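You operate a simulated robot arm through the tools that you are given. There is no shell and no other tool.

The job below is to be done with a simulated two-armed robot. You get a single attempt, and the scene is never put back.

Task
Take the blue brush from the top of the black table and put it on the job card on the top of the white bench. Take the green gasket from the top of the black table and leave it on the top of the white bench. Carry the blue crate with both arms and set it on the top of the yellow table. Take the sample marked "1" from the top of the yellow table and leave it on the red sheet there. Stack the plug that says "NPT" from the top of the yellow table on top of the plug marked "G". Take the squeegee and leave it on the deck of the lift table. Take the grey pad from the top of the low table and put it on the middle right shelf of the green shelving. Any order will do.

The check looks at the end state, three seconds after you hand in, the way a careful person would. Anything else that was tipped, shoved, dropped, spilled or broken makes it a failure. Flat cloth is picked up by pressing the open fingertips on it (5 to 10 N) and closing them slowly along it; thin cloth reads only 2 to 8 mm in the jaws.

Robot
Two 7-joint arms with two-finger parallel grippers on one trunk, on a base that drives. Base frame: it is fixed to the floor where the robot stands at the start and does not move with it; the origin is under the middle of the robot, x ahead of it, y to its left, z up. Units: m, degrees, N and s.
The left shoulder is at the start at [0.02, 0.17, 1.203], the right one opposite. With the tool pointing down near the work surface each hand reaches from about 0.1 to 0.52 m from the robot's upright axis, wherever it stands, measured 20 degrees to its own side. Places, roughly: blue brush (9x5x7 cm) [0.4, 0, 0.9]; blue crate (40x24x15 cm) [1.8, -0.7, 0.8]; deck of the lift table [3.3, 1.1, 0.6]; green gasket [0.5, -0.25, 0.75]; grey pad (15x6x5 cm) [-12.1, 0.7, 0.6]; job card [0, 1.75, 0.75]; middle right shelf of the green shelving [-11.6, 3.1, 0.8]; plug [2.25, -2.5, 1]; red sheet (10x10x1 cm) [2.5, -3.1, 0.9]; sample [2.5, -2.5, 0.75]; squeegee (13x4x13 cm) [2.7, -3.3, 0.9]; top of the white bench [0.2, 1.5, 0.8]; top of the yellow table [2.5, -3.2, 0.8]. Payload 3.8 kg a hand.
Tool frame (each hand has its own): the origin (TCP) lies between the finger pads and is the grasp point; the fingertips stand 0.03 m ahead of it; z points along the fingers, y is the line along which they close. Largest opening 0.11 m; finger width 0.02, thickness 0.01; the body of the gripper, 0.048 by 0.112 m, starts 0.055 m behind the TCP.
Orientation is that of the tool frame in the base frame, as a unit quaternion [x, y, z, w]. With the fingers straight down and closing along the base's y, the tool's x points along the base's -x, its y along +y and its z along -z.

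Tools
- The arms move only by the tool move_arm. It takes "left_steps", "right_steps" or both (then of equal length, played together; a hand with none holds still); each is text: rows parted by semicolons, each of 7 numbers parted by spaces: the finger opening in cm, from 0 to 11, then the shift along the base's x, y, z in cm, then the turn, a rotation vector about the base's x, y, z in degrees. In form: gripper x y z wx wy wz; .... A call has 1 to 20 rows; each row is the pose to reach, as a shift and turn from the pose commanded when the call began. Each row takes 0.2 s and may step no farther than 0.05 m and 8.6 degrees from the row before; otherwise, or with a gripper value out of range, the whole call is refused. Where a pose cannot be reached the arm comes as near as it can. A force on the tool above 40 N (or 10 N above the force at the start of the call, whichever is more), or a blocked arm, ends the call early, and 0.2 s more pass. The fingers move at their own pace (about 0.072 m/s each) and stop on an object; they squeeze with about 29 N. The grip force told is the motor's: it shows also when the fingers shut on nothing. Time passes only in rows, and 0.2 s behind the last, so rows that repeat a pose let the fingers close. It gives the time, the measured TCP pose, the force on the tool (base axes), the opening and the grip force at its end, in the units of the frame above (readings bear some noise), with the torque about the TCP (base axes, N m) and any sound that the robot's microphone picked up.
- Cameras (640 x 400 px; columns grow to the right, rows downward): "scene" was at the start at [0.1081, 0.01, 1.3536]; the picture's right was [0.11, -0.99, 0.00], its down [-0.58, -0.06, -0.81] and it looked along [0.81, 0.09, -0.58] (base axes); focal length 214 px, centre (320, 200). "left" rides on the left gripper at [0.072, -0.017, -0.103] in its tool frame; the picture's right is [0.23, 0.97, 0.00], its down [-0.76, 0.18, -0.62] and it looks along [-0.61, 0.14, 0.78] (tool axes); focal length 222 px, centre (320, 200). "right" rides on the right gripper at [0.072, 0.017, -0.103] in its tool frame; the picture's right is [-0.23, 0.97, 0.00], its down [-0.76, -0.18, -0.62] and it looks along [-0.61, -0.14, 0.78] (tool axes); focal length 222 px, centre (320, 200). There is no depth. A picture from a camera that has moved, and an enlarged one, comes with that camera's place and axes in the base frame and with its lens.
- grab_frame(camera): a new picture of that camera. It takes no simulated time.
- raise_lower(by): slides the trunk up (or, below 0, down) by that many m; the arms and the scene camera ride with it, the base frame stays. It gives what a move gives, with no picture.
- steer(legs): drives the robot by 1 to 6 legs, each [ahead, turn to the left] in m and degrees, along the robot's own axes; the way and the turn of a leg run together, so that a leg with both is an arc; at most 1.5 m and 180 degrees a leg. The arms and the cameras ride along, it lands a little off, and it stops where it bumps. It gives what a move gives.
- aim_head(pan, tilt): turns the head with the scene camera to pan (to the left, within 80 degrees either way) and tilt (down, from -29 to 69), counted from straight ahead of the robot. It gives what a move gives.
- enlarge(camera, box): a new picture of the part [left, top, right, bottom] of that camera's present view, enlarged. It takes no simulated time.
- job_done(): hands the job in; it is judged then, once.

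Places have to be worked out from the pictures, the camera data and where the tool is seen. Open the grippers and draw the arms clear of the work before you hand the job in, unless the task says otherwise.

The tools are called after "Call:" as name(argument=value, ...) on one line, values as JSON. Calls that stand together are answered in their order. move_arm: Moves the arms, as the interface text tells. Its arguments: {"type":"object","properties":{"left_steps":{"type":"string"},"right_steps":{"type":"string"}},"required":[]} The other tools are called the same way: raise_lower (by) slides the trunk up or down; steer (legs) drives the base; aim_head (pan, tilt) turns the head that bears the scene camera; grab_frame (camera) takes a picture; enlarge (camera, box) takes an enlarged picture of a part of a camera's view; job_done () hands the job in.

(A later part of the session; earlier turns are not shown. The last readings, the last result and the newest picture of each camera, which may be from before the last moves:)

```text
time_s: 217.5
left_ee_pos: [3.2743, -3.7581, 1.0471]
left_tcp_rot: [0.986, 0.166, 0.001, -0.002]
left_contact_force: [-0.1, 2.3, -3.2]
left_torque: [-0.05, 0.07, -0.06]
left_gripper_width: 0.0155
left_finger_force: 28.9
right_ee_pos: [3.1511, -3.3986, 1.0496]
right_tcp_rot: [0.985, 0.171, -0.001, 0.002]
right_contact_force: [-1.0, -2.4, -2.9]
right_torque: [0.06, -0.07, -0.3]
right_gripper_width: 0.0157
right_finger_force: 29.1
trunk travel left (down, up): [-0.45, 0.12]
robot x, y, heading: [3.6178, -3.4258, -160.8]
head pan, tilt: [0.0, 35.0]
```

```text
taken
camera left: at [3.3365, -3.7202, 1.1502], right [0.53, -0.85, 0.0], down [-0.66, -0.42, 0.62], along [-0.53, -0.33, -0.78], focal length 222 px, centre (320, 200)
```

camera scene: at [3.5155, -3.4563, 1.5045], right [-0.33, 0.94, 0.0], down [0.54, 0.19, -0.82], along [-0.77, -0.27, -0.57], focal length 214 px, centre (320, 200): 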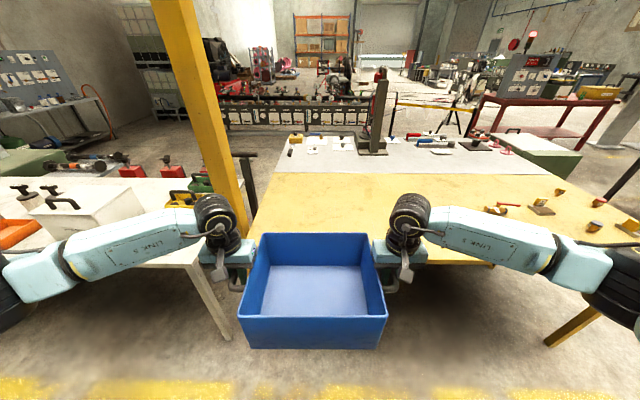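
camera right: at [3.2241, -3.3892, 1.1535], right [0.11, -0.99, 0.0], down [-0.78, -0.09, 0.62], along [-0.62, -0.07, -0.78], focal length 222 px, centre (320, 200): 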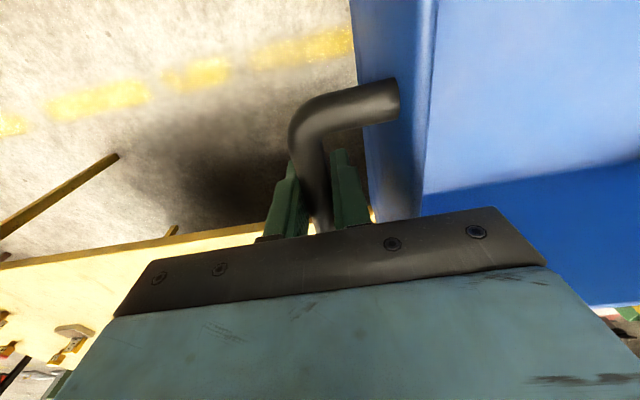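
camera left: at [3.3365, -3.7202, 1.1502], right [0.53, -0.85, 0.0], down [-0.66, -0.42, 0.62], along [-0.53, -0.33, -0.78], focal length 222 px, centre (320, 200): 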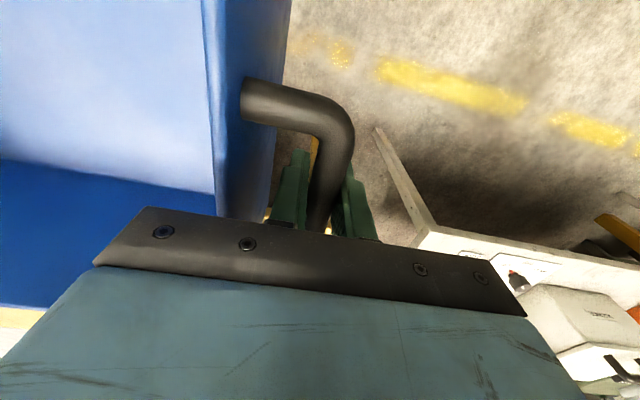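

Nothing unexpected in view. I'll drive ahead 0.2 m and recheck.

Call:
steer(legs=[[0.2, 0]])

Call:
grab_frame(camera="scene")

Call:
grab_frame(camera="right")

```text
time_s: 219.1
left_ee_pos: [3.0892, -3.8256, 1.0474]
left_tcp_rot: [0.985, 0.171, -0.001, -0.002]
left_contact_force: [-0.2, 1.9, -3.2]
left_torque: [0.03, -0.15, -0.08]
left_gripper_width: 0.0156
left_finger_force: 29.1
right_ee_pos: [2.963, -3.4675, 1.0489]
right_tcp_rot: [0.985, 0.174, 0.0, 0.003]
right_contact_force: [-0.1, -1.9, -2.9]
right_torque: [-0.02, 0.11, -0.35]
right_gripper_width: 0.0156
right_finger_force: 29.1
trunk travel left (down, up): [-0.45, 0.12]
robot x, y, heading: [3.4327, -3.4837, -160.4]
head pan, tilt: [0.0, 35.0]
```

```text
taken
camera scene: at [3.3292, -3.5229, 1.5045], right [-0.34, 0.94, 0.0], down [0.54, 0.19, -0.82], along [-0.77, -0.27, -0.57], focal length 214 px, centre (320, 200)
```

scene: 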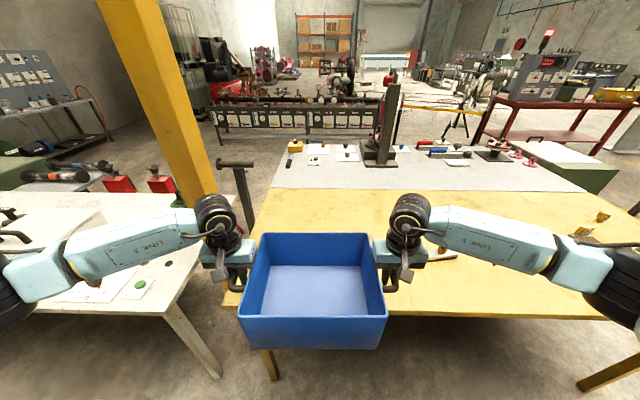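

```text
taken
camera right: at [3.0376, -3.4578, 1.1532], right [0.12, -0.99, 0.0], down [-0.78, -0.09, 0.62], along [-0.62, -0.08, -0.78], focal length 222 px, centre (320, 200)
```

right: 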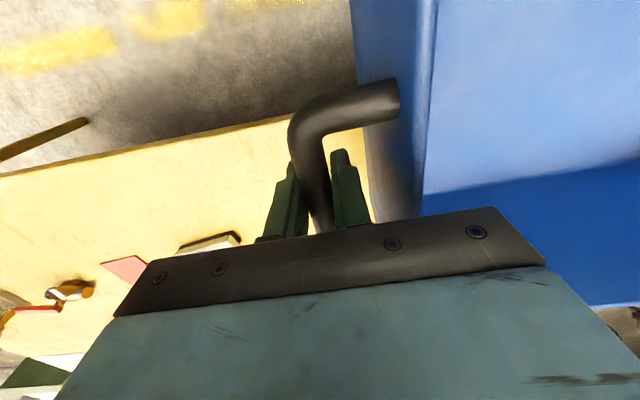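

The squeegee spans about [2.707, -3.344]–[2.663, -3.224], well clear of the right hand's final place (~[2.78, -3.53]); post is well clear too. I'll drive the last 0.19 m.

Call:
steer(legs=[[0.19, 0]])

Call:
grab_frame(camera="scene")

Call:
grab_frame(camera="left")

Call:
grab_frame(camera="right")

```text
time_s: 220.6
left_ee_pos: [2.9093, -3.8899, 1.0471]
left_tcp_rot: [0.985, 0.17, -0.001, -0.002]
left_contact_force: [-0.5, 1.7, -3.8]
left_torque: [-0.03, -0.11, -0.05]
left_gripper_width: 0.0154
left_finger_force: 29.5
right_ee_pos: [2.7838, -3.5325, 1.0491]
right_tcp_rot: [0.985, 0.175, 0.0, 0.001]
right_contact_force: [-1.1, -1.9, -3.8]
right_torque: [0.0, 0.05, -0.32]
right_gripper_width: 0.0155
right_finger_force: 29.0
trunk travel left (down, up): [-0.45, 0.12]
robot x, y, heading: [3.2508, -3.5501, -160.5]
head pan, tilt: [0.0, 35.0]
```

```text
taken
camera scene: at [3.1488, -3.5873, 1.5045], right [-0.34, 0.94, 0.0], down [0.54, 0.19, -0.82], along [-0.77, -0.28, -0.57], focal length 214 px, centre (320, 200)
```

scene: 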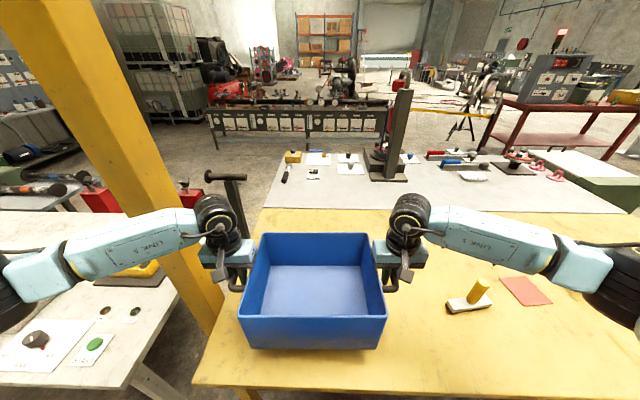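

```text
taken
camera left: at [2.9723, -3.8524, 1.1499], right [0.54, -0.84, 0.0], down [-0.66, -0.43, 0.62], along [-0.52, -0.33, -0.78], focal length 222 px, centre (320, 200)
```

left: 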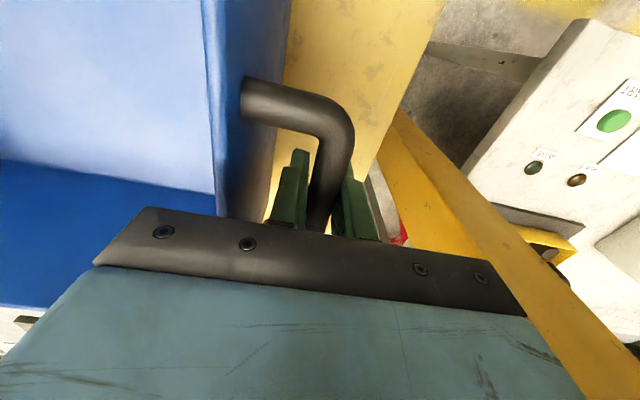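

```text
taken
camera right: at [2.8571, -3.5224, 1.1532], right [0.12, -0.99, 0.0], down [-0.78, -0.09, 0.62], along [-0.62, -0.08, -0.78], focal length 222 px, centre (320, 200)
```

right: 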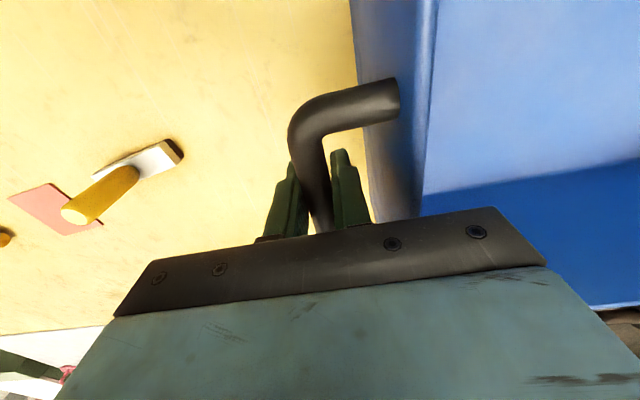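

The crate will land fully on the table, but its near wall would be only ~3.5 cm from the edge. I'll go 4 cm further ahead before lowering (post still clear of the forearm).

Call:
steer(legs=[[0.04, 0]])

Call:
raise_lower(by=-0.06)

Call:
grab_frame(camera="scene")

```text
time_s: 221.5
left_ee_pos: [2.8726, -3.9046, 1.0468]
left_tcp_rot: [0.985, 0.171, 0.001, -0.003]
left_contact_force: [0.1, 2.2, -3.2]
left_torque: [-0.07, 0.06, -0.03]
left_gripper_width: 0.0154
left_finger_force: 29.0
right_ee_pos: [2.7457, -3.547, 1.0486]
right_tcp_rot: [0.985, 0.175, 0.001, 0.002]
right_contact_force: [-1.5, -1.7, -3.8]
right_torque: [0.09, -0.07, -0.32]
right_gripper_width: 0.0156
right_finger_force: 29.0
trunk travel left (down, up): [-0.45, 0.12]
robot x, y, heading: [3.2158, -3.5667, -160.5]
head pan, tilt: [0.0, 35.0]
```

```text
time_s: 222.5
left_ee_pos: [2.8721, -3.9037, 0.9864]
left_tcp_rot: [0.985, 0.17, 0.001, -0.002]
left_contact_force: [-0.1, 1.1, -3.8]
left_torque: [-0.04, 0.05, -0.03]
left_gripper_width: 0.0156
left_finger_force: 29.1
right_ee_pos: [2.7458, -3.5456, 0.9903]
right_tcp_rot: [0.985, 0.174, -0.001, 0.002]
right_contact_force: [0.7, -1.6, -3.6]
right_torque: [0.01, -0.07, -0.27]
right_gripper_width: 0.0153
right_finger_force: 29.3
trunk travel left (down, up): [-0.39, 0.18]
robot x, y, heading: [3.2132, -3.5656, -160.3]
head pan, tilt: [0.0, 35.0]
```

```text
taken
camera scene: at [3.1121, -3.6004, 1.4446], right [-0.34, 0.94, 0.0], down [0.54, 0.19, -0.82], along [-0.77, -0.28, -0.57], focal length 214 px, centre (320, 200)
```

scene: 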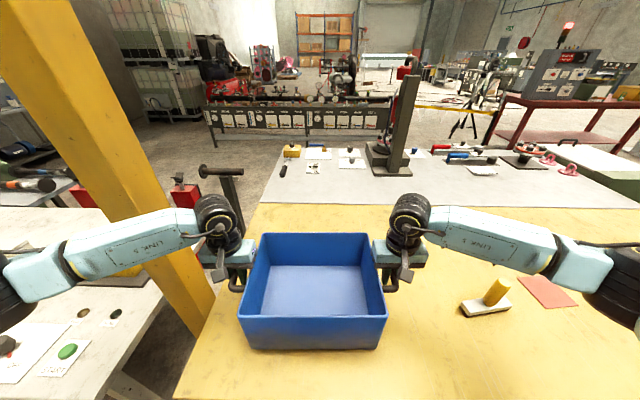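

Still hanging free (forces ~-3.7 N each). I'll lower in small steps and watch for the load to come off.

Call:
raise_lower(by=-0.012)

Call:
enlarge(camera="scene", box=[200, 210, 440, 370])

```text
time_s: 223.1
left_ee_pos: [2.8734, -3.9026, 0.9755]
left_tcp_rot: [0.986, 0.17, 0.001, -0.003]
left_contact_force: [0.1, 1.9, -3.2]
left_torque: [0.04, -0.11, -0.03]
left_gripper_width: 0.0156
left_finger_force: 28.4
right_ee_pos: [2.7461, -3.5447, 0.9775]
right_tcp_rot: [0.985, 0.175, -0.001, 0.002]
right_contact_force: [0.3, -2.0, -2.9]
right_torque: [0.03, 0.08, -0.3]
right_gripper_width: 0.0156
right_finger_force: 29.0
trunk travel left (down, up): [-0.378, 0.192]
robot x, y, heading: [3.2167, -3.5652, -160.2]
head pan, tilt: [0.0, 35.0]
```

```text
2.50 times, centred on (320, 290) of scene
camera zoom: at [3.1124, -3.6003, 1.4325], right [-0.34, 0.94, 0.0], down [0.54, 0.19, -0.82], along [-0.77, -0.28, -0.57], focal length 536 px, centre (320, -25)
```

zoom: 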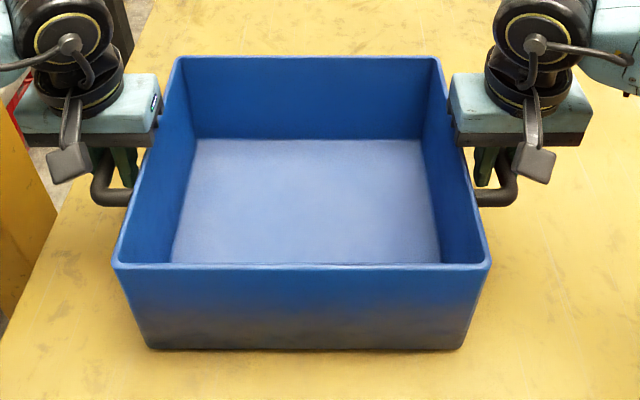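

Not touching yet. I'll keep lowering in 1 cm steps.

Call:
raise_lower(by=-0.01)

Call:
raise_lower(by=-0.008)

```text
time_s: 223.7
left_ee_pos: [2.873, -3.903, 0.968]
left_tcp_rot: [0.985, 0.171, 0.0, -0.002]
left_contact_force: [-1.0, 0.5, 5.0]
left_torque: [0.05, -0.17, -0.01]
left_gripper_width: 0.0158
left_finger_force: 29.1
right_ee_pos: [2.7455, -3.5451, 0.9679]
right_tcp_rot: [0.985, 0.174, -0.003, 0.003]
right_contact_force: [-1.2, -0.6, 5.6]
right_torque: [0.02, -0.13, -0.26]
right_gripper_width: 0.0157
right_finger_force: 29.1
trunk travel left (down, up): [-0.368, 0.202]
robot x, y, heading: [3.2129, -3.5658, -160.4]
head pan, tilt: [0.0, 35.0]
```

```text
time_s: 224.2
left_ee_pos: [2.8746, -3.9032, 0.9601]
left_tcp_rot: [0.985, 0.171, -0.004, -0.003]
left_contact_force: [-3.2, -3.7, 27.1]
left_torque: [0.07, 0.0, -0.01]
left_gripper_width: 0.016
left_finger_force: 29.3
right_ee_pos: [2.7466, -3.5448, 0.9625]
right_tcp_rot: [0.985, 0.174, -0.004, 0.003]
right_contact_force: [-3.4, 0.5, 27.1]
right_torque: [-0.08, 0.03, -0.27]
right_gripper_width: 0.0157
right_finger_force: 29.2
trunk travel left (down, up): [-0.36, 0.21]
robot x, y, heading: [3.2159, -3.5627, -160.1]
head pan, tilt: [0.0, 35.0]
```

The crate is down (27 N on each hand). I'll relieve by raising 6 mm, then open both grippers to 4.2 cm.

Call:
raise_lower(by=0.006)

Call:
move_arm(left_steps="2.5 0 0 0 0 0 0; 4.2 0 0 0 0 0 0; 4.2 0 0 0 0 0 0", right_steps="2.5 0 0 0 0 0 0; 4.2 0 0 0 0 0 0; 4.2 0 0 0 0 0 0")

Call:
grab_frame(camera="left")

Call:
grab_frame(camera="right")

```text
time_s: 224.8
left_ee_pos: [2.8752, -3.9023, 0.9606]
left_tcp_rot: [0.985, 0.17, 0.004, -0.001]
left_contact_force: [-0.3, 1.8, -2.4]
left_torque: [-0.03, 0.11, 0.11]
left_gripper_width: 0.0155
left_finger_force: 28.6
right_ee_pos: [2.7479, -3.5448, 0.9634]
right_tcp_rot: [0.984, 0.176, 0.003, 0.001]
right_contact_force: [-0.4, -2.8, -3.1]
right_torque: [0.09, -0.05, -0.27]
right_gripper_width: 0.0155
right_finger_force: 28.6
trunk travel left (down, up): [-0.366, 0.204]
robot x, y, heading: [3.2141, -3.564, -160.5]
head pan, tilt: [0.0, 35.0]
```

```text
time_s: 225.6
left_ee_pos: [2.8733, -3.9032, 0.9639]
left_tcp_rot: [0.985, 0.17, 0.0, -0.002]
left_contact_force: [0.3, 0.0, -0.3]
left_torque: [0.01, 0.0, 0.0]
left_gripper_width: 0.0419
left_finger_force: 0.0
right_ee_pos: [2.747, -3.5447, 0.9662]
right_tcp_rot: [0.985, 0.175, -0.001, 0.002]
right_contact_force: [1.0, -0.6, 0.0]
right_torque: [0.0, -0.01, 0.0]
right_gripper_width: 0.042
right_finger_force: 0.0
trunk travel left (down, up): [-0.366, 0.204]
robot x, y, heading: [3.2163, -3.5652, -160.1]
head pan, tilt: [0.0, 35.0]
```

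```text
taken
camera left: at [2.9362, -3.8655, 1.0661], right [0.54, -0.84, 0.0], down [-0.66, -0.43, 0.62], along [-0.52, -0.33, -0.78], focal length 222 px, centre (320, 200)
```

left: 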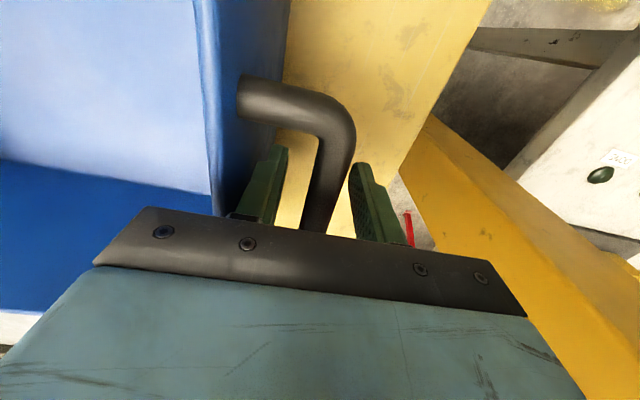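

```text
taken
camera right: at [2.8207, -3.5356, 1.0695], right [0.12, -0.99, 0.0], down [-0.78, -0.09, 0.62], along [-0.62, -0.08, -0.78], focal length 222 px, centre (320, 200)
```

right: 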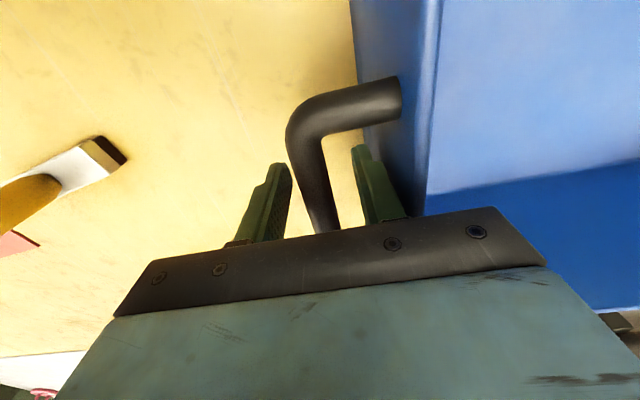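

Both hands are open and free of load. I'll raise the trunk 0.18 m straight up to clear the handles, then check the crate.

Call:
raise_lower(by=0.18)

Call:
grab_frame(camera="scene")

```text
time_s: 227.6
left_ee_pos: [2.8718, -3.9034, 1.1438]
left_tcp_rot: [0.985, 0.171, 0.0, -0.001]
left_contact_force: [0.4, 0.4, 1.2]
left_torque: [-0.02, 0.02, -0.02]
left_gripper_width: 0.042
left_finger_force: 0.0
right_ee_pos: [2.7478, -3.5464, 1.1448]
right_tcp_rot: [0.985, 0.175, 0.0, 0.001]
right_contact_force: [0.4, 0.2, -0.5]
right_torque: [0.0, 0.01, -0.01]
right_gripper_width: 0.0419
right_finger_force: 0.0
trunk travel left (down, up): [-0.546, 0.024]
robot x, y, heading: [3.215, -3.5602, -160.4]
head pan, tilt: [0.0, 35.0]
```

```text
taken
camera scene: at [3.1125, -3.6003, 1.6005], right [-0.34, 0.94, 0.0], down [0.54, 0.19, -0.82], along [-0.77, -0.28, -0.57], focal length 214 px, centre (320, 200)
```

scene: 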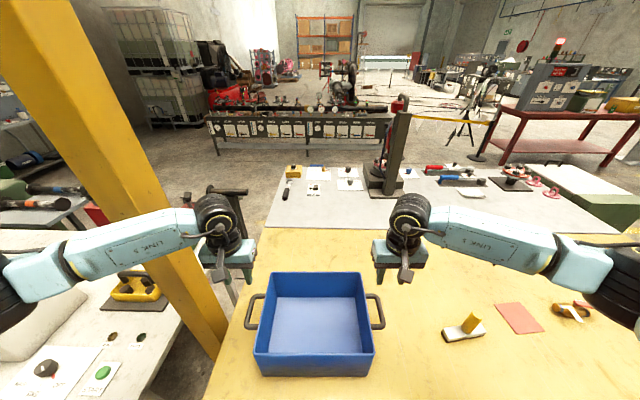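

The crate stands on the yellow table. I'll back away 0.4 m and lower the trunk to its normal height, then head to the near end of the table where the plugs and samples are.

Call:
steer(legs=[[-0.4, 0]])

Call:
raise_lower(by=-0.2)

Call:
aim_head(pan=-30, tilt=30)

Call:
grab_frame(camera="scene")

```text
time_s: 230.1
left_ee_pos: [3.2586, -3.7697, 1.1436]
left_tcp_rot: [0.984, 0.176, 0.0, -0.002]
left_contact_force: [0.4, 0.1, -0.4]
left_torque: [-0.02, -0.01, 0.04]
left_gripper_width: 0.042
left_finger_force: 0.1
right_ee_pos: [3.1271, -3.4119, 1.1462]
right_tcp_rot: [0.984, 0.181, -0.001, 0.002]
right_contact_force: [-0.5, 0.3, -0.2]
right_torque: [0.01, 0.01, 0.01]
right_gripper_width: 0.0421
right_finger_force: 0.0
trunk travel left (down, up): [-0.546, 0.024]
robot x, y, heading: [3.5942, -3.4251, -159.7]
head pan, tilt: [0.0, 35.0]
```

```text
time_s: 232.3
left_ee_pos: [3.2579, -3.7683, 0.9441]
left_tcp_rot: [0.984, 0.177, 0.0, -0.001]
left_contact_force: [-1.0, 0.3, 0.2]
left_torque: [-0.03, -0.01, 0.03]
left_gripper_width: 0.042
left_finger_force: 0.0
right_ee_pos: [3.1271, -3.4118, 0.9463]
right_tcp_rot: [0.984, 0.18, -0.001, 0.003]
right_contact_force: [-0.3, -1.0, -0.3]
right_torque: [0.0, -0.01, 0.02]
right_gripper_width: 0.0421
right_finger_force: 0.0
trunk travel left (down, up): [-0.346, 0.224]
robot x, y, heading: [3.5948, -3.423, -159.3]
head pan, tilt: [0.0, 35.0]
```

```text
time_s: 233.2
left_ee_pos: [3.259, -3.7696, 0.9432]
left_tcp_rot: [0.984, 0.177, 0.0, -0.001]
left_contact_force: [0.3, 0.1, -0.1]
left_torque: [0.01, 0.02, 0.0]
left_gripper_width: 0.0422
left_finger_force: 0.0
right_ee_pos: [3.1278, -3.4131, 0.9458]
right_tcp_rot: [0.984, 0.18, -0.001, 0.002]
right_contact_force: [-0.1, 0.5, 0.1]
right_torque: [0.01, 0.0, -0.01]
right_gripper_width: 0.0418
right_finger_force: 0.1
trunk travel left (down, up): [-0.346, 0.224]
robot x, y, heading: [3.5956, -3.4274, -159.6]
head pan, tilt: [-30.0, 30.0]
```

```text
taken
camera scene: at [3.4873, -3.417, 1.4084], right [0.17, 0.99, 0.0], down [0.49, -0.08, -0.87], along [-0.85, 0.14, -0.5], focal length 214 px, centre (320, 200)
```

scene: 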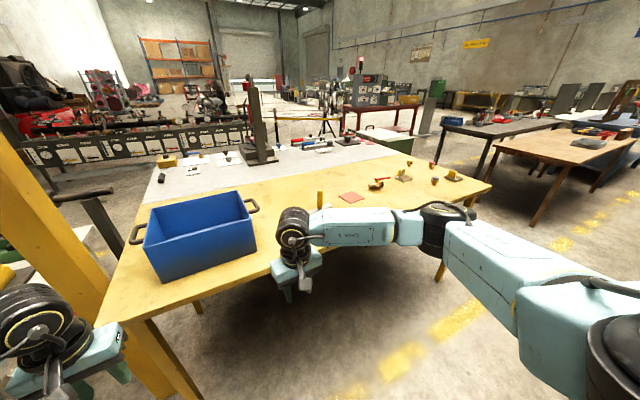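

The table layout is clear. I'll tuck the hands up and in, then drive to the east side near the samples and plugs, at about (3.04, -2.34).

Call:
move_arm(left_steps="4.2 1 0.4 4 0 0 0; 4.2 2.5 0.9 8 0 0 0; 4.2 4.5 1.7 12 0 0 0; 4.2 7 2.6 15 0 0 0; 4.2 9.5 3.5 17 0 0 0; 4.2 9.5 3.5 17 0 0 0", right_steps="4.2 1 0.4 4 0 0 0; 4.2 2.5 0.9 8 0 0 0; 4.2 4.5 1.7 12 0 0 0; 4.2 7 2.6 15 0 0 0; 4.2 9.5 3.5 17 0 0 0; 4.2 9.5 3.5 17 0 0 0")

Call:
steer(legs=[[0, -83.2], [1.22, 0], [0, 81]])

Call:
aim_head(pan=0, tilt=40)

Call:
grab_frame(camera="scene")

```text
time_s: 234.6
left_ee_pos: [3.3518, -3.7341, 1.1134]
left_tcp_rot: [0.985, 0.175, -0.001, -0.001]
left_contact_force: [0.4, 0.4, -0.6]
left_torque: [-0.02, -0.03, 0.0]
left_gripper_width: 0.042
left_finger_force: 0.0
right_ee_pos: [3.2208, -3.3723, 1.1146]
right_tcp_rot: [0.984, 0.18, -0.001, 0.002]
right_contact_force: [-0.6, 0.8, 0.1]
right_torque: [0.01, -0.01, -0.04]
right_gripper_width: 0.0419
right_finger_force: 0.1
trunk travel left (down, up): [-0.346, 0.224]
robot x, y, heading: [3.5957, -3.4279, -159.7]
head pan, tilt: [-30.0, 30.0]
```

```text
time_s: 247.8
left_ee_pos: [2.8044, -2.6398, 1.1134]
left_tcp_rot: [0.988, 0.152, -0.001, -0.002]
left_contact_force: [0.7, -0.4, 0.3]
left_torque: [0.02, 0.0, -0.01]
left_gripper_width: 0.0419
left_finger_force: 0.1
right_ee_pos: [2.6899, -2.2715, 1.115]
right_tcp_rot: [0.988, 0.156, -0.001, 0.002]
right_contact_force: [-0.6, -0.5, 0.0]
right_torque: [0.02, 0.0, -0.01]
right_gripper_width: 0.0421
right_finger_force: 0.0
trunk travel left (down, up): [-0.346, 0.224]
robot x, y, heading: [3.0647, -2.3417, -162.3]
head pan, tilt: [-30.0, 30.0]
```

```text
time_s: 248.8
left_ee_pos: [2.8049, -2.6395, 1.1117]
left_tcp_rot: [0.988, 0.152, 0.0, -0.002]
left_contact_force: [0.5, 0.3, 0.1]
left_torque: [0.02, 0.0, 0.0]
left_gripper_width: 0.042
left_finger_force: 0.1
right_ee_pos: [2.6914, -2.2716, 1.1155]
right_tcp_rot: [0.988, 0.156, -0.001, 0.002]
right_contact_force: [-0.4, 0.0, 0.4]
right_torque: [0.03, -0.01, 0.01]
right_gripper_width: 0.0421
right_finger_force: 0.1
trunk travel left (down, up): [-0.346, 0.224]
robot x, y, heading: [3.0591, -2.3454, -162.9]
head pan, tilt: [0.0, 40.0]
```

```text
taken
camera scene: at [2.961, -2.3732, 1.393], right [-0.3, 0.95, 0.0], down [0.61, 0.19, -0.77], along [-0.73, -0.23, -0.64], focal length 214 px, centre (320, 200)
```

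scene: 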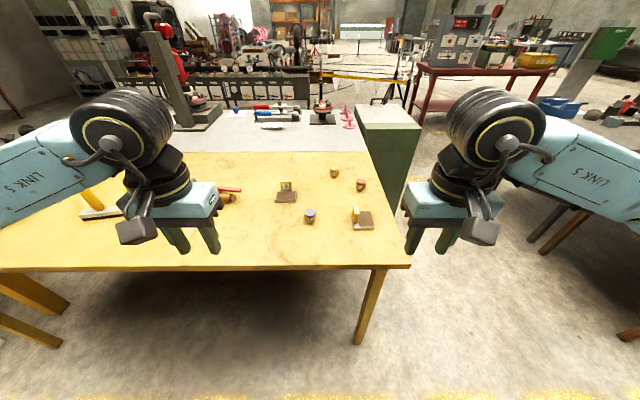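

Call:
enlarge(camera="scene", box=[260, 150, 400, 240])

Call:
enlarge(camera="scene", box=[295, 160, 385, 230])

```text
4.44 times, centred on (330, 195) of scene
camera zoom: at [2.961, -2.3732, 1.393], right [-0.3, 0.95, 0.0], down [0.61, 0.19, -0.77], along [-0.73, -0.23, -0.64], focal length 953 px, centre (276, 222)
```

zoom: 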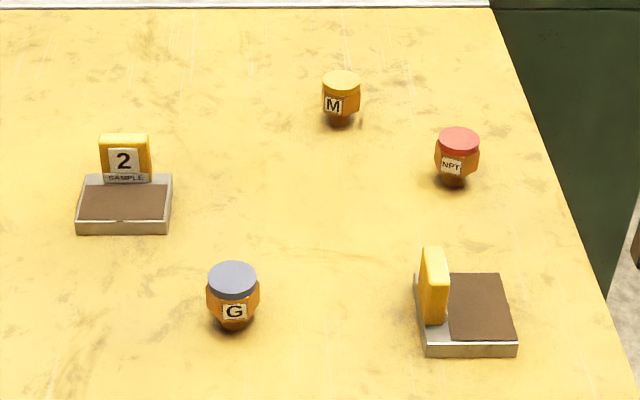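

```text
5.71 times, centred on (340, 195) of scene
camera zoom: at [2.961, -2.3732, 1.393], right [-0.3, 0.95, 0.0], down [0.61, 0.19, -0.77], along [-0.73, -0.23, -0.64], focal length 1226 px, centre (206, 229)
```

zoom: 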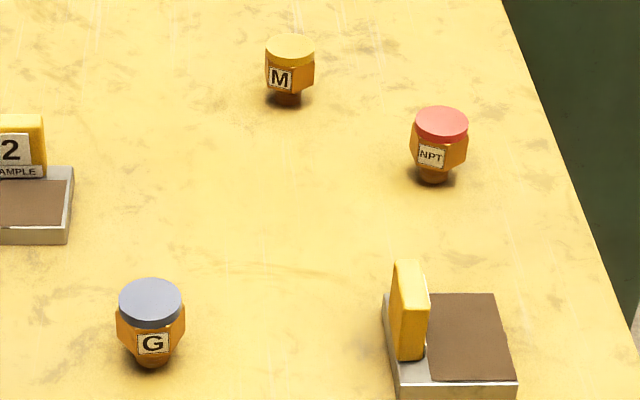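

The plugs read: G (grey cap) at ≈[2.453, -2.566], NPT (red cap) at ≈[2.224, -2.423], M (yellow cap) between; the near-right sample is the "1". I'll park parallel to the table's north end with my left side toward it, at ≈(2.25, -2.02), so the left arm reaches both plugs.

Call:
steer(legs=[[0, -75], [0.584, 0], [0, 76], [0.528, 0]])

Call:
aim_head(pan=75, tilt=45)

Call:
grab_frame(camera="scene")

Call:
grab_frame(camera="left")

```text
time_s: 261.2
left_ee_pos: [2.0074, -2.2995, 1.1135]
left_tcp_rot: [0.989, 0.148, 0.0, -0.002]
left_contact_force: [0.0, 0.2, 0.0]
left_torque: [0.0, -0.03, -0.01]
left_gripper_width: 0.0419
left_finger_force: 0.0
right_ee_pos: [1.8962, -1.9309, 1.1149]
right_tcp_rot: [0.988, 0.152, 0.0, 0.002]
right_contact_force: [1.1, 0.5, 0.1]
right_torque: [0.0, 0.01, -0.02]
right_gripper_width: 0.0421
right_finger_force: 0.1
trunk travel left (down, up): [-0.346, 0.224]
robot x, y, heading: [2.2708, -2.0043, -163.2]
head pan, tilt: [0.0, 40.0]
```

```text
time_s: 262.6
left_ee_pos: [2.0064, -2.3005, 1.1135]
left_tcp_rot: [0.989, 0.148, 0.0, -0.001]
left_contact_force: [-0.1, -0.5, 0.4]
left_torque: [-0.01, -0.01, -0.01]
left_gripper_width: 0.0419
left_finger_force: 0.1
right_ee_pos: [1.8971, -1.932, 1.1143]
right_tcp_rot: [0.988, 0.152, -0.001, 0.002]
right_contact_force: [0.2, -0.3, 0.3]
right_torque: [0.02, 0.0, 0.0]
right_gripper_width: 0.0419
right_finger_force: 0.0
trunk travel left (down, up): [-0.346, 0.224]
robot x, y, heading: [2.2712, -2.0064, -162.9]
head pan, tilt: [75.0, 45.0]
```

```text
taken
camera scene: at [2.2506, -2.0922, 1.3858], right [-1.0, -0.03, 0.0], down [-0.02, 0.71, -0.71], along [0.02, -0.71, -0.71], focal length 214 px, centre (320, 200)
```

scene: 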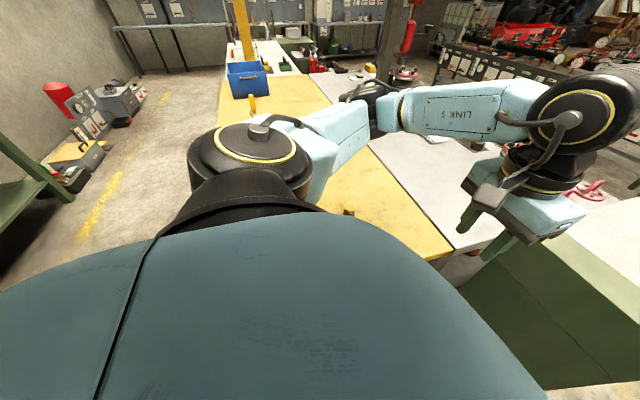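

```text
taken
camera left: at [2.072, -2.2647, 1.216], right [0.5, -0.87, 0.0], down [-0.68, -0.39, 0.62], along [-0.54, -0.31, -0.78], focal length 222 px, centre (320, 200)
```

left: 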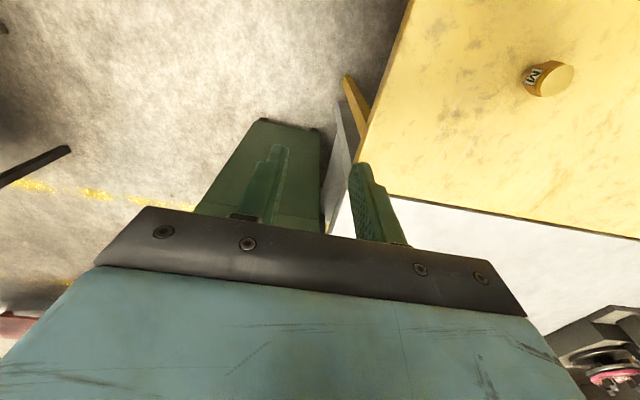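

I'll bring the left hand over the NPT plug with a +31° turn (closing across its flats), stopping about 10 cm above, and use its own camera.

Call:
move_arm(left_steps="7 3 -1.7 0 0 0 6; 7 6 -3.4 -1 0 0 12; 7 9.5 -5.3 -2 0 0 18; 7 13 -7.3 -4 0 0 24; 7 16.5 -9.2 -6 0 0 31; 7 19.5 -10.9 -8.5 0 0 31; 7 21.8 -12.2 -11 0 0 31; 7 21.8 -12.2 -11 0 0 31")

Call:
grab_frame(camera="left")

Call:
grab_frame(camera="scene")

```text
time_s: 264.4
left_ee_pos: [2.2094, -2.4533, 0.992]
left_tcp_rot: [0.914, 0.406, 0.0, -0.002]
left_contact_force: [0.3, -0.1, 0.4]
left_torque: [-0.03, -0.03, -0.03]
left_gripper_width: 0.0701
left_finger_force: 0.0
left hand out of reach, approached as far as the arm can: row 4, 5, 6, 7, 8
right_ee_pos: [1.897, -1.9317, 1.1151]
right_tcp_rot: [0.988, 0.152, -0.001, 0.002]
right_contact_force: [0.7, 0.2, -0.1]
right_torque: [0.01, 0.0, -0.02]
right_gripper_width: 0.042
right_finger_force: 0.0
trunk travel left (down, up): [-0.346, 0.224]
robot x, y, heading: [2.2678, -2.0024, -162.8]
head pan, tilt: [75.0, 45.0]
```

```text
taken
camera left: at [2.2455, -2.3907, 1.0948], right [0.88, -0.48, 0.0], down [-0.38, -0.69, 0.62], along [-0.3, -0.54, -0.78], focal length 222 px, centre (320, 200)
```

left: 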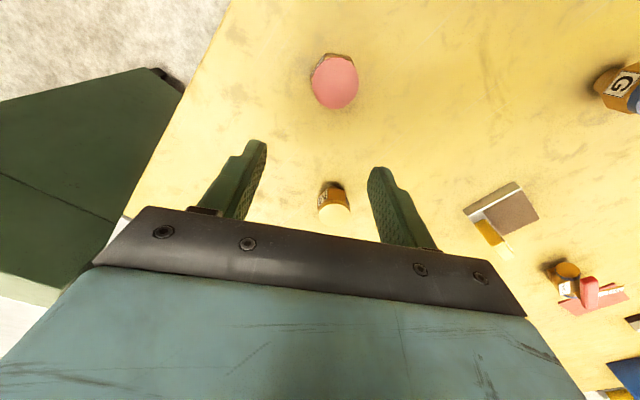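

```text
taken
camera scene: at [2.2503, -2.0922, 1.3858], right [-1.0, -0.04, 0.0], down [-0.02, 0.71, -0.71], along [0.03, -0.71, -0.71], focal length 214 px, centre (320, 200)
```

scene: 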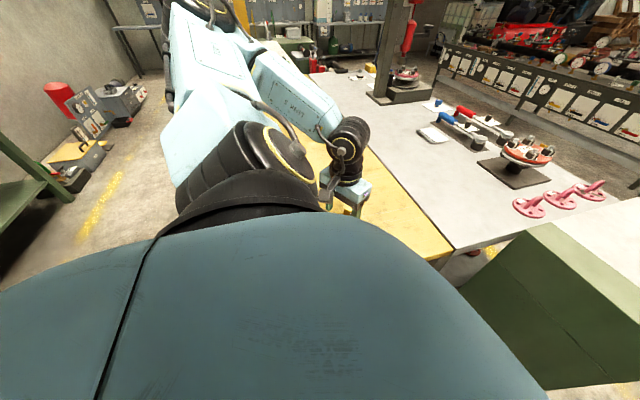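

That pose is too folded for the left arm (stopped 3 cm short), so I'll change plan: retract, turn to face the table's north end, pick NPT with the right hand straight ahead, then turn so the right arm reaches G sideways. First retract the left hand.

Call:
move_arm(left_steps="7 0 0 4 0 0 -4; 7 -1.5 0.8 8 0 0 -8; 7 -4 2.2 11 0 0 -14; 7 -7.5 4.5 12 0 0 -20; 7 -11 7 12 0 0 -26; 7 -14.5 9.5 12 0 0 -31; 7 -17.5 12.5 12 0 0 -31; 7 -20 15.3 12 0 0 -31")

Call:
steer(legs=[[0.1, 0], [0, 90.5]])

Call:
aim_head(pan=0, tilt=50)

Call:
grab_frame(camera="scene")

Call:
grab_frame(camera="right")

```text
time_s: 266.2
left_ee_pos: [2.0079, -2.3019, 1.1082]
left_tcp_rot: [0.989, 0.148, -0.001, -0.001]
left_contact_force: [-0.1, 0.2, 0.4]
left_torque: [0.01, 0.02, -0.02]
left_gripper_width: 0.07
left_finger_force: 0.0
left hand out of reach, approached as far as the arm can: row 1, 2
right_ee_pos: [1.8967, -1.9302, 1.1145]
right_tcp_rot: [0.988, 0.152, 0.0, 0.003]
right_contact_force: [-0.4, 0.6, 0.2]
right_torque: [-0.02, -0.05, 0.02]
right_gripper_width: 0.0419
right_finger_force: 0.1
trunk travel left (down, up): [-0.346, 0.224]
robot x, y, heading: [2.2692, -2.0071, -163.0]
head pan, tilt: [75.0, 45.0]
```

```text
time_s: 271.3
left_ee_pos: [2.478, -2.2858, 1.1083]
left_tcp_rot: [0.584, 0.812, -0.001, -0.001]
left_contact_force: [0.7, 0.1, -0.2]
left_torque: [0.01, 0.0, 0.0]
left_gripper_width: 0.07
left_finger_force: 0.0
right_ee_pos: [2.1088, -2.4065, 1.114]
right_tcp_rot: [0.58, 0.815, 0.002, 0.001]
right_contact_force: [-0.1, 0.2, 0.1]
right_torque: [0.0, 0.01, -0.03]
right_gripper_width: 0.0419
right_finger_force: 0.1
trunk travel left (down, up): [-0.346, 0.224]
robot x, y, heading: [2.1745, -2.0349, -71.4]
head pan, tilt: [75.0, 45.0]
```

```text
time_s: 272.7
left_ee_pos: [2.4778, -2.2858, 1.1084]
left_tcp_rot: [0.584, 0.812, -0.002, -0.001]
left_contact_force: [-0.4, 0.8, -0.7]
left_torque: [-0.06, 0.0, 0.0]
left_gripper_width: 0.0698
left_finger_force: 0.1
right_ee_pos: [2.1076, -2.4076, 1.1151]
right_tcp_rot: [0.58, 0.815, 0.001, 0.001]
right_contact_force: [1.3, 0.3, 0.0]
right_torque: [0.0, -0.02, -0.02]
right_gripper_width: 0.0419
right_finger_force: 0.0
trunk travel left (down, up): [-0.346, 0.224]
robot x, y, heading: [2.171, -2.0335, -71.6]
head pan, tilt: [0.0, 50.0]
```

```text
taken
camera scene: at [2.2035, -2.1268, 1.3789], right [-0.95, -0.32, 0.0], down [-0.25, 0.73, -0.64], along [0.21, -0.61, -0.77], focal length 214 px, centre (320, 200)
```

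scene: 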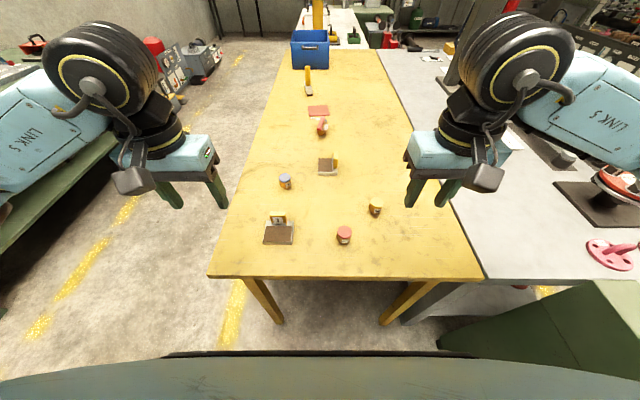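

```text
taken
camera right: at [2.1007, -2.3328, 1.2186], right [0.99, 0.1, 0.0], down [0.08, -0.78, 0.62], along [0.07, -0.62, -0.78], focal length 222 px, centre (320, 200)
```

right: 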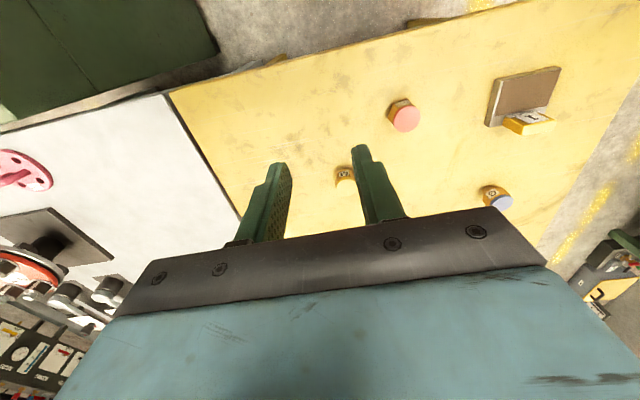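

Everything is in view now; NPT ≈[2.237, -2.431], G ≈[2.467, -2.567], and the sample's tag reads "1". I'll bring the right hand over NPT and down to z≈0.98 with 7 cm opening.

Call:
move_arm(right_steps="7 3.5 -0.6 -1 0 0 0; 7 7 -1.2 -3 0 0 0; 7 10.5 -1.8 -5.5 0 0 0; 7 12.9 -2.3 -9 0 0 0; 7 12.9 -2.3 -13.5 0 0 0; 7 12.9 -2.3 -13.5 0 0 0")

Call:
grab_frame(camera="right")

Call:
enlarge(camera="scene", box=[240, 140, 440, 265])

```text
time_s: 274.1
left_ee_pos: [2.4781, -2.2852, 1.1086]
left_tcp_rot: [0.584, 0.812, -0.001, -0.001]
left_contact_force: [0.6, -0.1, -0.1]
left_torque: [0.0, -0.02, 0.0]
left_gripper_width: 0.0697
left_finger_force: 0.0
right_ee_pos: [2.2388, -2.4313, 0.9755]
right_tcp_rot: [0.58, 0.815, 0.001, 0.002]
right_contact_force: [-0.2, 1.1, -0.6]
right_torque: [-0.02, 0.04, 0.0]
right_gripper_width: 0.07
right_finger_force: 0.1
trunk travel left (down, up): [-0.346, 0.224]
robot x, y, heading: [2.1718, -2.0337, -71.7]
head pan, tilt: [0.0, 50.0]
```

```text
taken
camera right: at [2.2306, -2.3563, 1.0799], right [0.99, 0.1, 0.0], down [0.08, -0.78, 0.62], along [0.07, -0.62, -0.78], focal length 222 px, centre (320, 200)
```

right: 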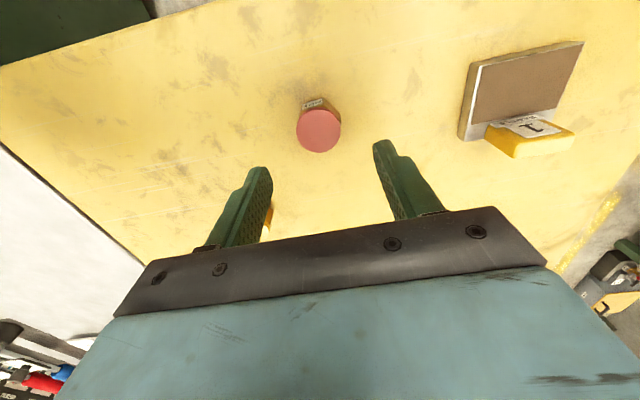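

```text
3.20 times, centred on (340, 202) of scene
camera zoom: at [2.2037, -2.1267, 1.3789], right [-0.95, -0.32, 0.0], down [-0.24, 0.73, -0.64], along [0.21, -0.61, -0.77], focal length 686 px, centre (256, 192)
```

zoom: 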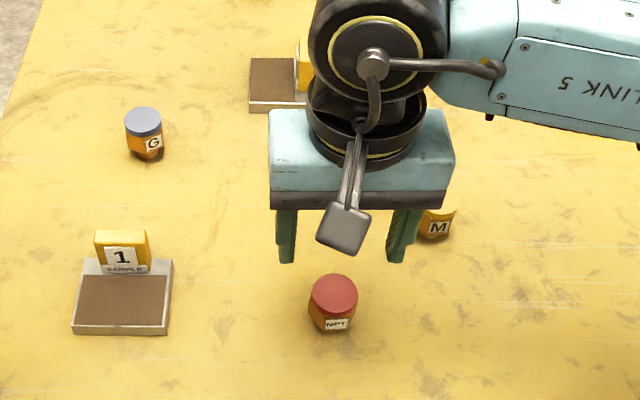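

The hand is centred over NPT. Its labels show the hex flats lie at about -15°/45°/105°, so I'll turn the hand -34° to close across flats, then descend to z≈0.878 and grip.

Call:
move_arm(right_steps="7 -0.1 0.05 0 0 0 -8; 7 -0.1 0.05 0 0 0 -16; 7 -0.1 0.05 0 0 0 -24; 7 -0.1 0.05 -1 0 0 -32; 7 -0.1 0.05 -4 0 0 -34; 7 -0.1 0.05 -7 0 0 -34; 7 -0.1 0.05 -9 0 0 -34; 7 -0.1 0.05 -9.8 0 0 -34; 5 -0.1 0.05 -9.8 0 0 -34; 4 -0.1 0.05 -9.8 0 0 -34; 3 -0.1 0.05 -9.8 0 0 -34; 2 -0.1 0.05 -9.8 0 0 -34; 2 -0.1 0.05 -9.8 0 0 -34")

Call:
grab_frame(camera="right")

Call:
enlarge(camera="scene", box=[240, 140, 440, 265])

```text
time_s: 276.9
left_ee_pos: [2.4787, -2.2851, 1.1078]
left_tcp_rot: [0.583, 0.812, -0.001, -0.001]
left_contact_force: [-0.2, -0.1, -0.4]
left_torque: [-0.02, -0.03, 0.04]
left_gripper_width: 0.07
left_finger_force: 0.0
right_ee_pos: [2.2388, -2.4284, 0.8804]
right_tcp_rot: [0.793, 0.609, 0.0, 0.001]
right_contact_force: [0.5, 0.3, -0.2]
right_torque: [0.02, -0.02, 0.0]
right_gripper_width: 0.0359
right_finger_force: 29.1
trunk travel left (down, up): [-0.346, 0.224]
robot x, y, heading: [2.1732, -2.0348, -71.6]
head pan, tilt: [0.0, 50.0]
```

```text
taken
camera right: at [2.2734, -2.3625, 0.9851], right [0.88, -0.47, 0.0], down [-0.37, -0.69, 0.62], along [-0.29, -0.55, -0.78], focal length 222 px, centre (320, 200)
```

right: 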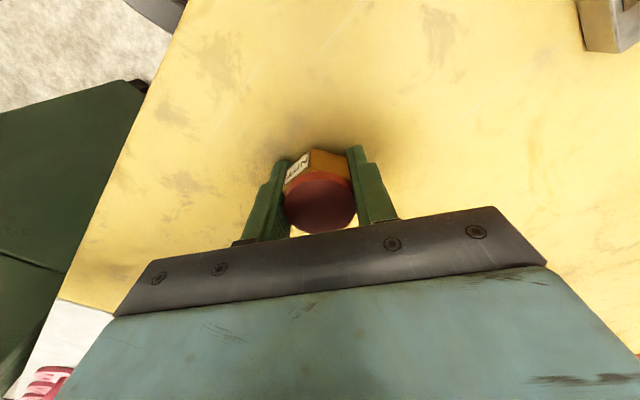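

```text
3.20 times, centred on (340, 202) of scene
camera zoom: at [2.2035, -2.1269, 1.3788], right [-0.95, -0.32, 0.0], down [-0.24, 0.73, -0.64], along [0.21, -0.61, -0.77], focal length 686 px, centre (256, 192)
```

zoom: 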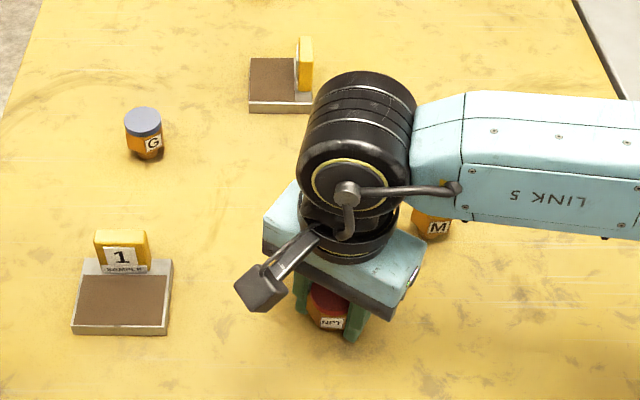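

NPT is gripped at 3.6 cm, 29 N. I'll lift it straight up and check.

Call:
move_arm(right_steps="2 0 0 0.5 0 0 0; 2 0 0 1.5 0 0 0; 2 0 0 3 0 0 0; 2 0 0 6 0 0 0; 2 0 0 10 0 0 0; 2 0 0 14 0 0 0; 2 0 0 17 0 0 0; 2 0 0 17 0 0 0")

Call:
grab_frame(camera="right")

Call:
enlarge(camera="scene", box=[240, 100, 460, 240])

```text
time_s: 278.7
left_ee_pos: [2.4777, -2.2854, 1.1075]
left_tcp_rot: [0.584, 0.812, -0.002, -0.001]
left_contact_force: [-0.1, 0.4, -0.3]
left_torque: [-0.01, -0.02, 0.04]
left_gripper_width: 0.0699
left_finger_force: 0.0
right_ee_pos: [2.2366, -2.4294, 1.0543]
right_tcp_rot: [0.792, 0.61, 0.001, 0.003]
right_contact_force: [-0.3, -1.0, -2.3]
right_torque: [-0.03, 0.05, 0.0]
right_gripper_width: 0.0358
right_finger_force: 29.0
trunk travel left (down, up): [-0.346, 0.224]
robot x, y, heading: [2.175, -2.0356, -71.5]
head pan, tilt: [0.0, 50.0]
```

```text
taken
camera right: at [2.272, -2.3636, 1.1575], right [0.88, -0.47, 0.0], down [-0.37, -0.69, 0.62], along [-0.29, -0.55, -0.78], focal length 222 px, centre (320, 200)
```

right: 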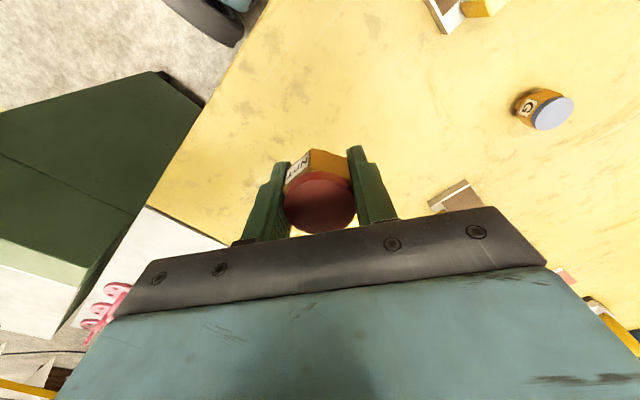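

```text
2.86 times, centred on (350, 170) of scene
camera zoom: at [2.2035, -2.127, 1.3788], right [-0.95, -0.32, 0.0], down [-0.24, 0.73, -0.64], along [0.21, -0.61, -0.77], focal length 613 px, centre (234, 286)
```

zoom: 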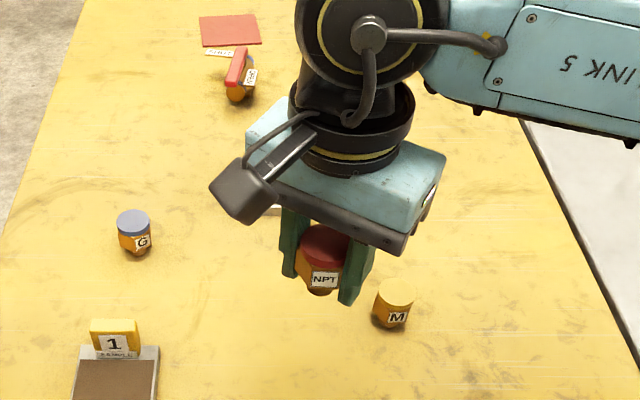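

NPT is held (bottom ~4 cm below TCP). I'll raise it a little, then turn the base left 90° in place to heading ~18.5°, which puts G within the right arm's sideways reach.

Call:
move_arm(right_steps="2 0 1 3 0 0 0; 2 -0.5 2.5 5 0 0 0; 2 -1 4 6 0 0 0; 2 -1 5 6 0 0 0")

Call:
steer(legs=[[0, 90]])

Call:
aim_head(pan=-70, tilt=45)

Call:
grab_frame(camera="scene")

Call:
grab_frame(camera="right")

```text
time_s: 279.7
left_ee_pos: [2.4775, -2.2861, 1.1084]
left_tcp_rot: [0.584, 0.812, -0.001, -0.001]
left_contact_force: [0.2, 0.0, 0.7]
left_torque: [-0.03, 0.02, -0.01]
left_gripper_width: 0.07
left_finger_force: 0.1
right_ee_pos: [2.228, -2.3776, 1.1118]
right_tcp_rot: [0.793, 0.609, 0.0, 0.002]
right_contact_force: [-0.3, -0.6, -2.5]
right_torque: [0.01, -0.02, -0.01]
right_gripper_width: 0.036
right_finger_force: 29.0
trunk travel left (down, up): [-0.346, 0.224]
robot x, y, heading: [2.1736, -2.0347, -71.3]
head pan, tilt: [0.0, 50.0]
```

```text
time_s: 284.1
left_ee_pos: [2.4091, -1.7187, 1.1069]
left_tcp_rot: [-0.183, 0.983, -0.002, -0.001]
left_contact_force: [-0.7, 0.4, -0.7]
left_torque: [-0.01, 0.01, 0.03]
left_gripper_width: 0.0701
left_finger_force: 0.0
right_ee_pos: [2.5133, -1.9651, 1.1118]
right_tcp_rot: [0.108, 0.994, 0.002, 0.001]
right_contact_force: [-0.1, -0.2, -1.3]
right_torque: [0.02, 0.01, -0.01]
right_gripper_width: 0.0358
right_finger_force: 29.3
trunk travel left (down, up): [-0.346, 0.224]
robot x, y, heading: [2.1707, -2.0352, 21.0]
head pan, tilt: [0.0, 50.0]
```

```text
time_s: 285.5
left_ee_pos: [2.4094, -1.7175, 1.1071]
left_tcp_rot: [-0.183, 0.983, -0.002, 0.001]
left_contact_force: [0.7, 0.3, -0.3]
left_torque: [0.0, -0.03, 0.0]
left_gripper_width: 0.07
left_finger_force: 0.1
right_ee_pos: [2.5137, -1.9647, 1.1114]
right_tcp_rot: [0.108, 0.994, 0.001, 0.002]
right_contact_force: [-0.5, -0.1, -1.6]
right_torque: [0.02, -0.01, 0.03]
right_gripper_width: 0.0358
right_finger_force: 29.2
trunk travel left (down, up): [-0.346, 0.224]
robot x, y, heading: [2.1772, -2.0361, 21.3]
head pan, tilt: [-70.0, 45.0]
```

```text
taken
camera scene: at [2.2454, -2.0876, 1.3857], right [-0.75, -0.66, 0.0], down [-0.47, 0.53, -0.71], along [0.47, -0.53, -0.71], focal length 214 px, centre (320, 200)
```

scene: 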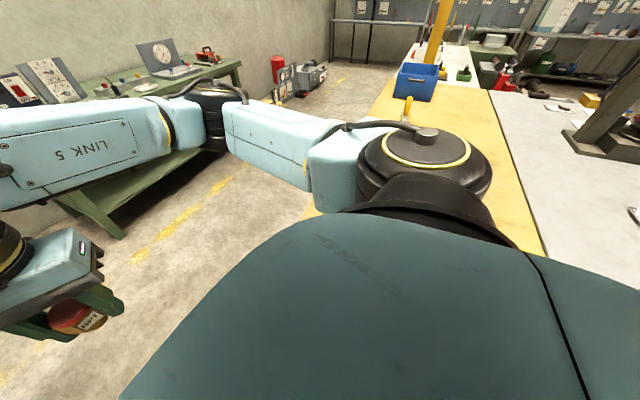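

```text
taken
camera right: at [2.446, -1.933, 1.2157], right [0.43, 0.9, 0.0], down [0.7, -0.34, 0.62], along [0.56, -0.27, -0.78], focal length 222 px, centre (320, 200)
```

right: 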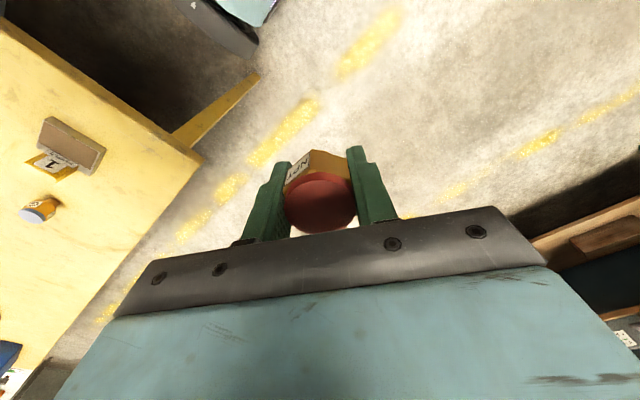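

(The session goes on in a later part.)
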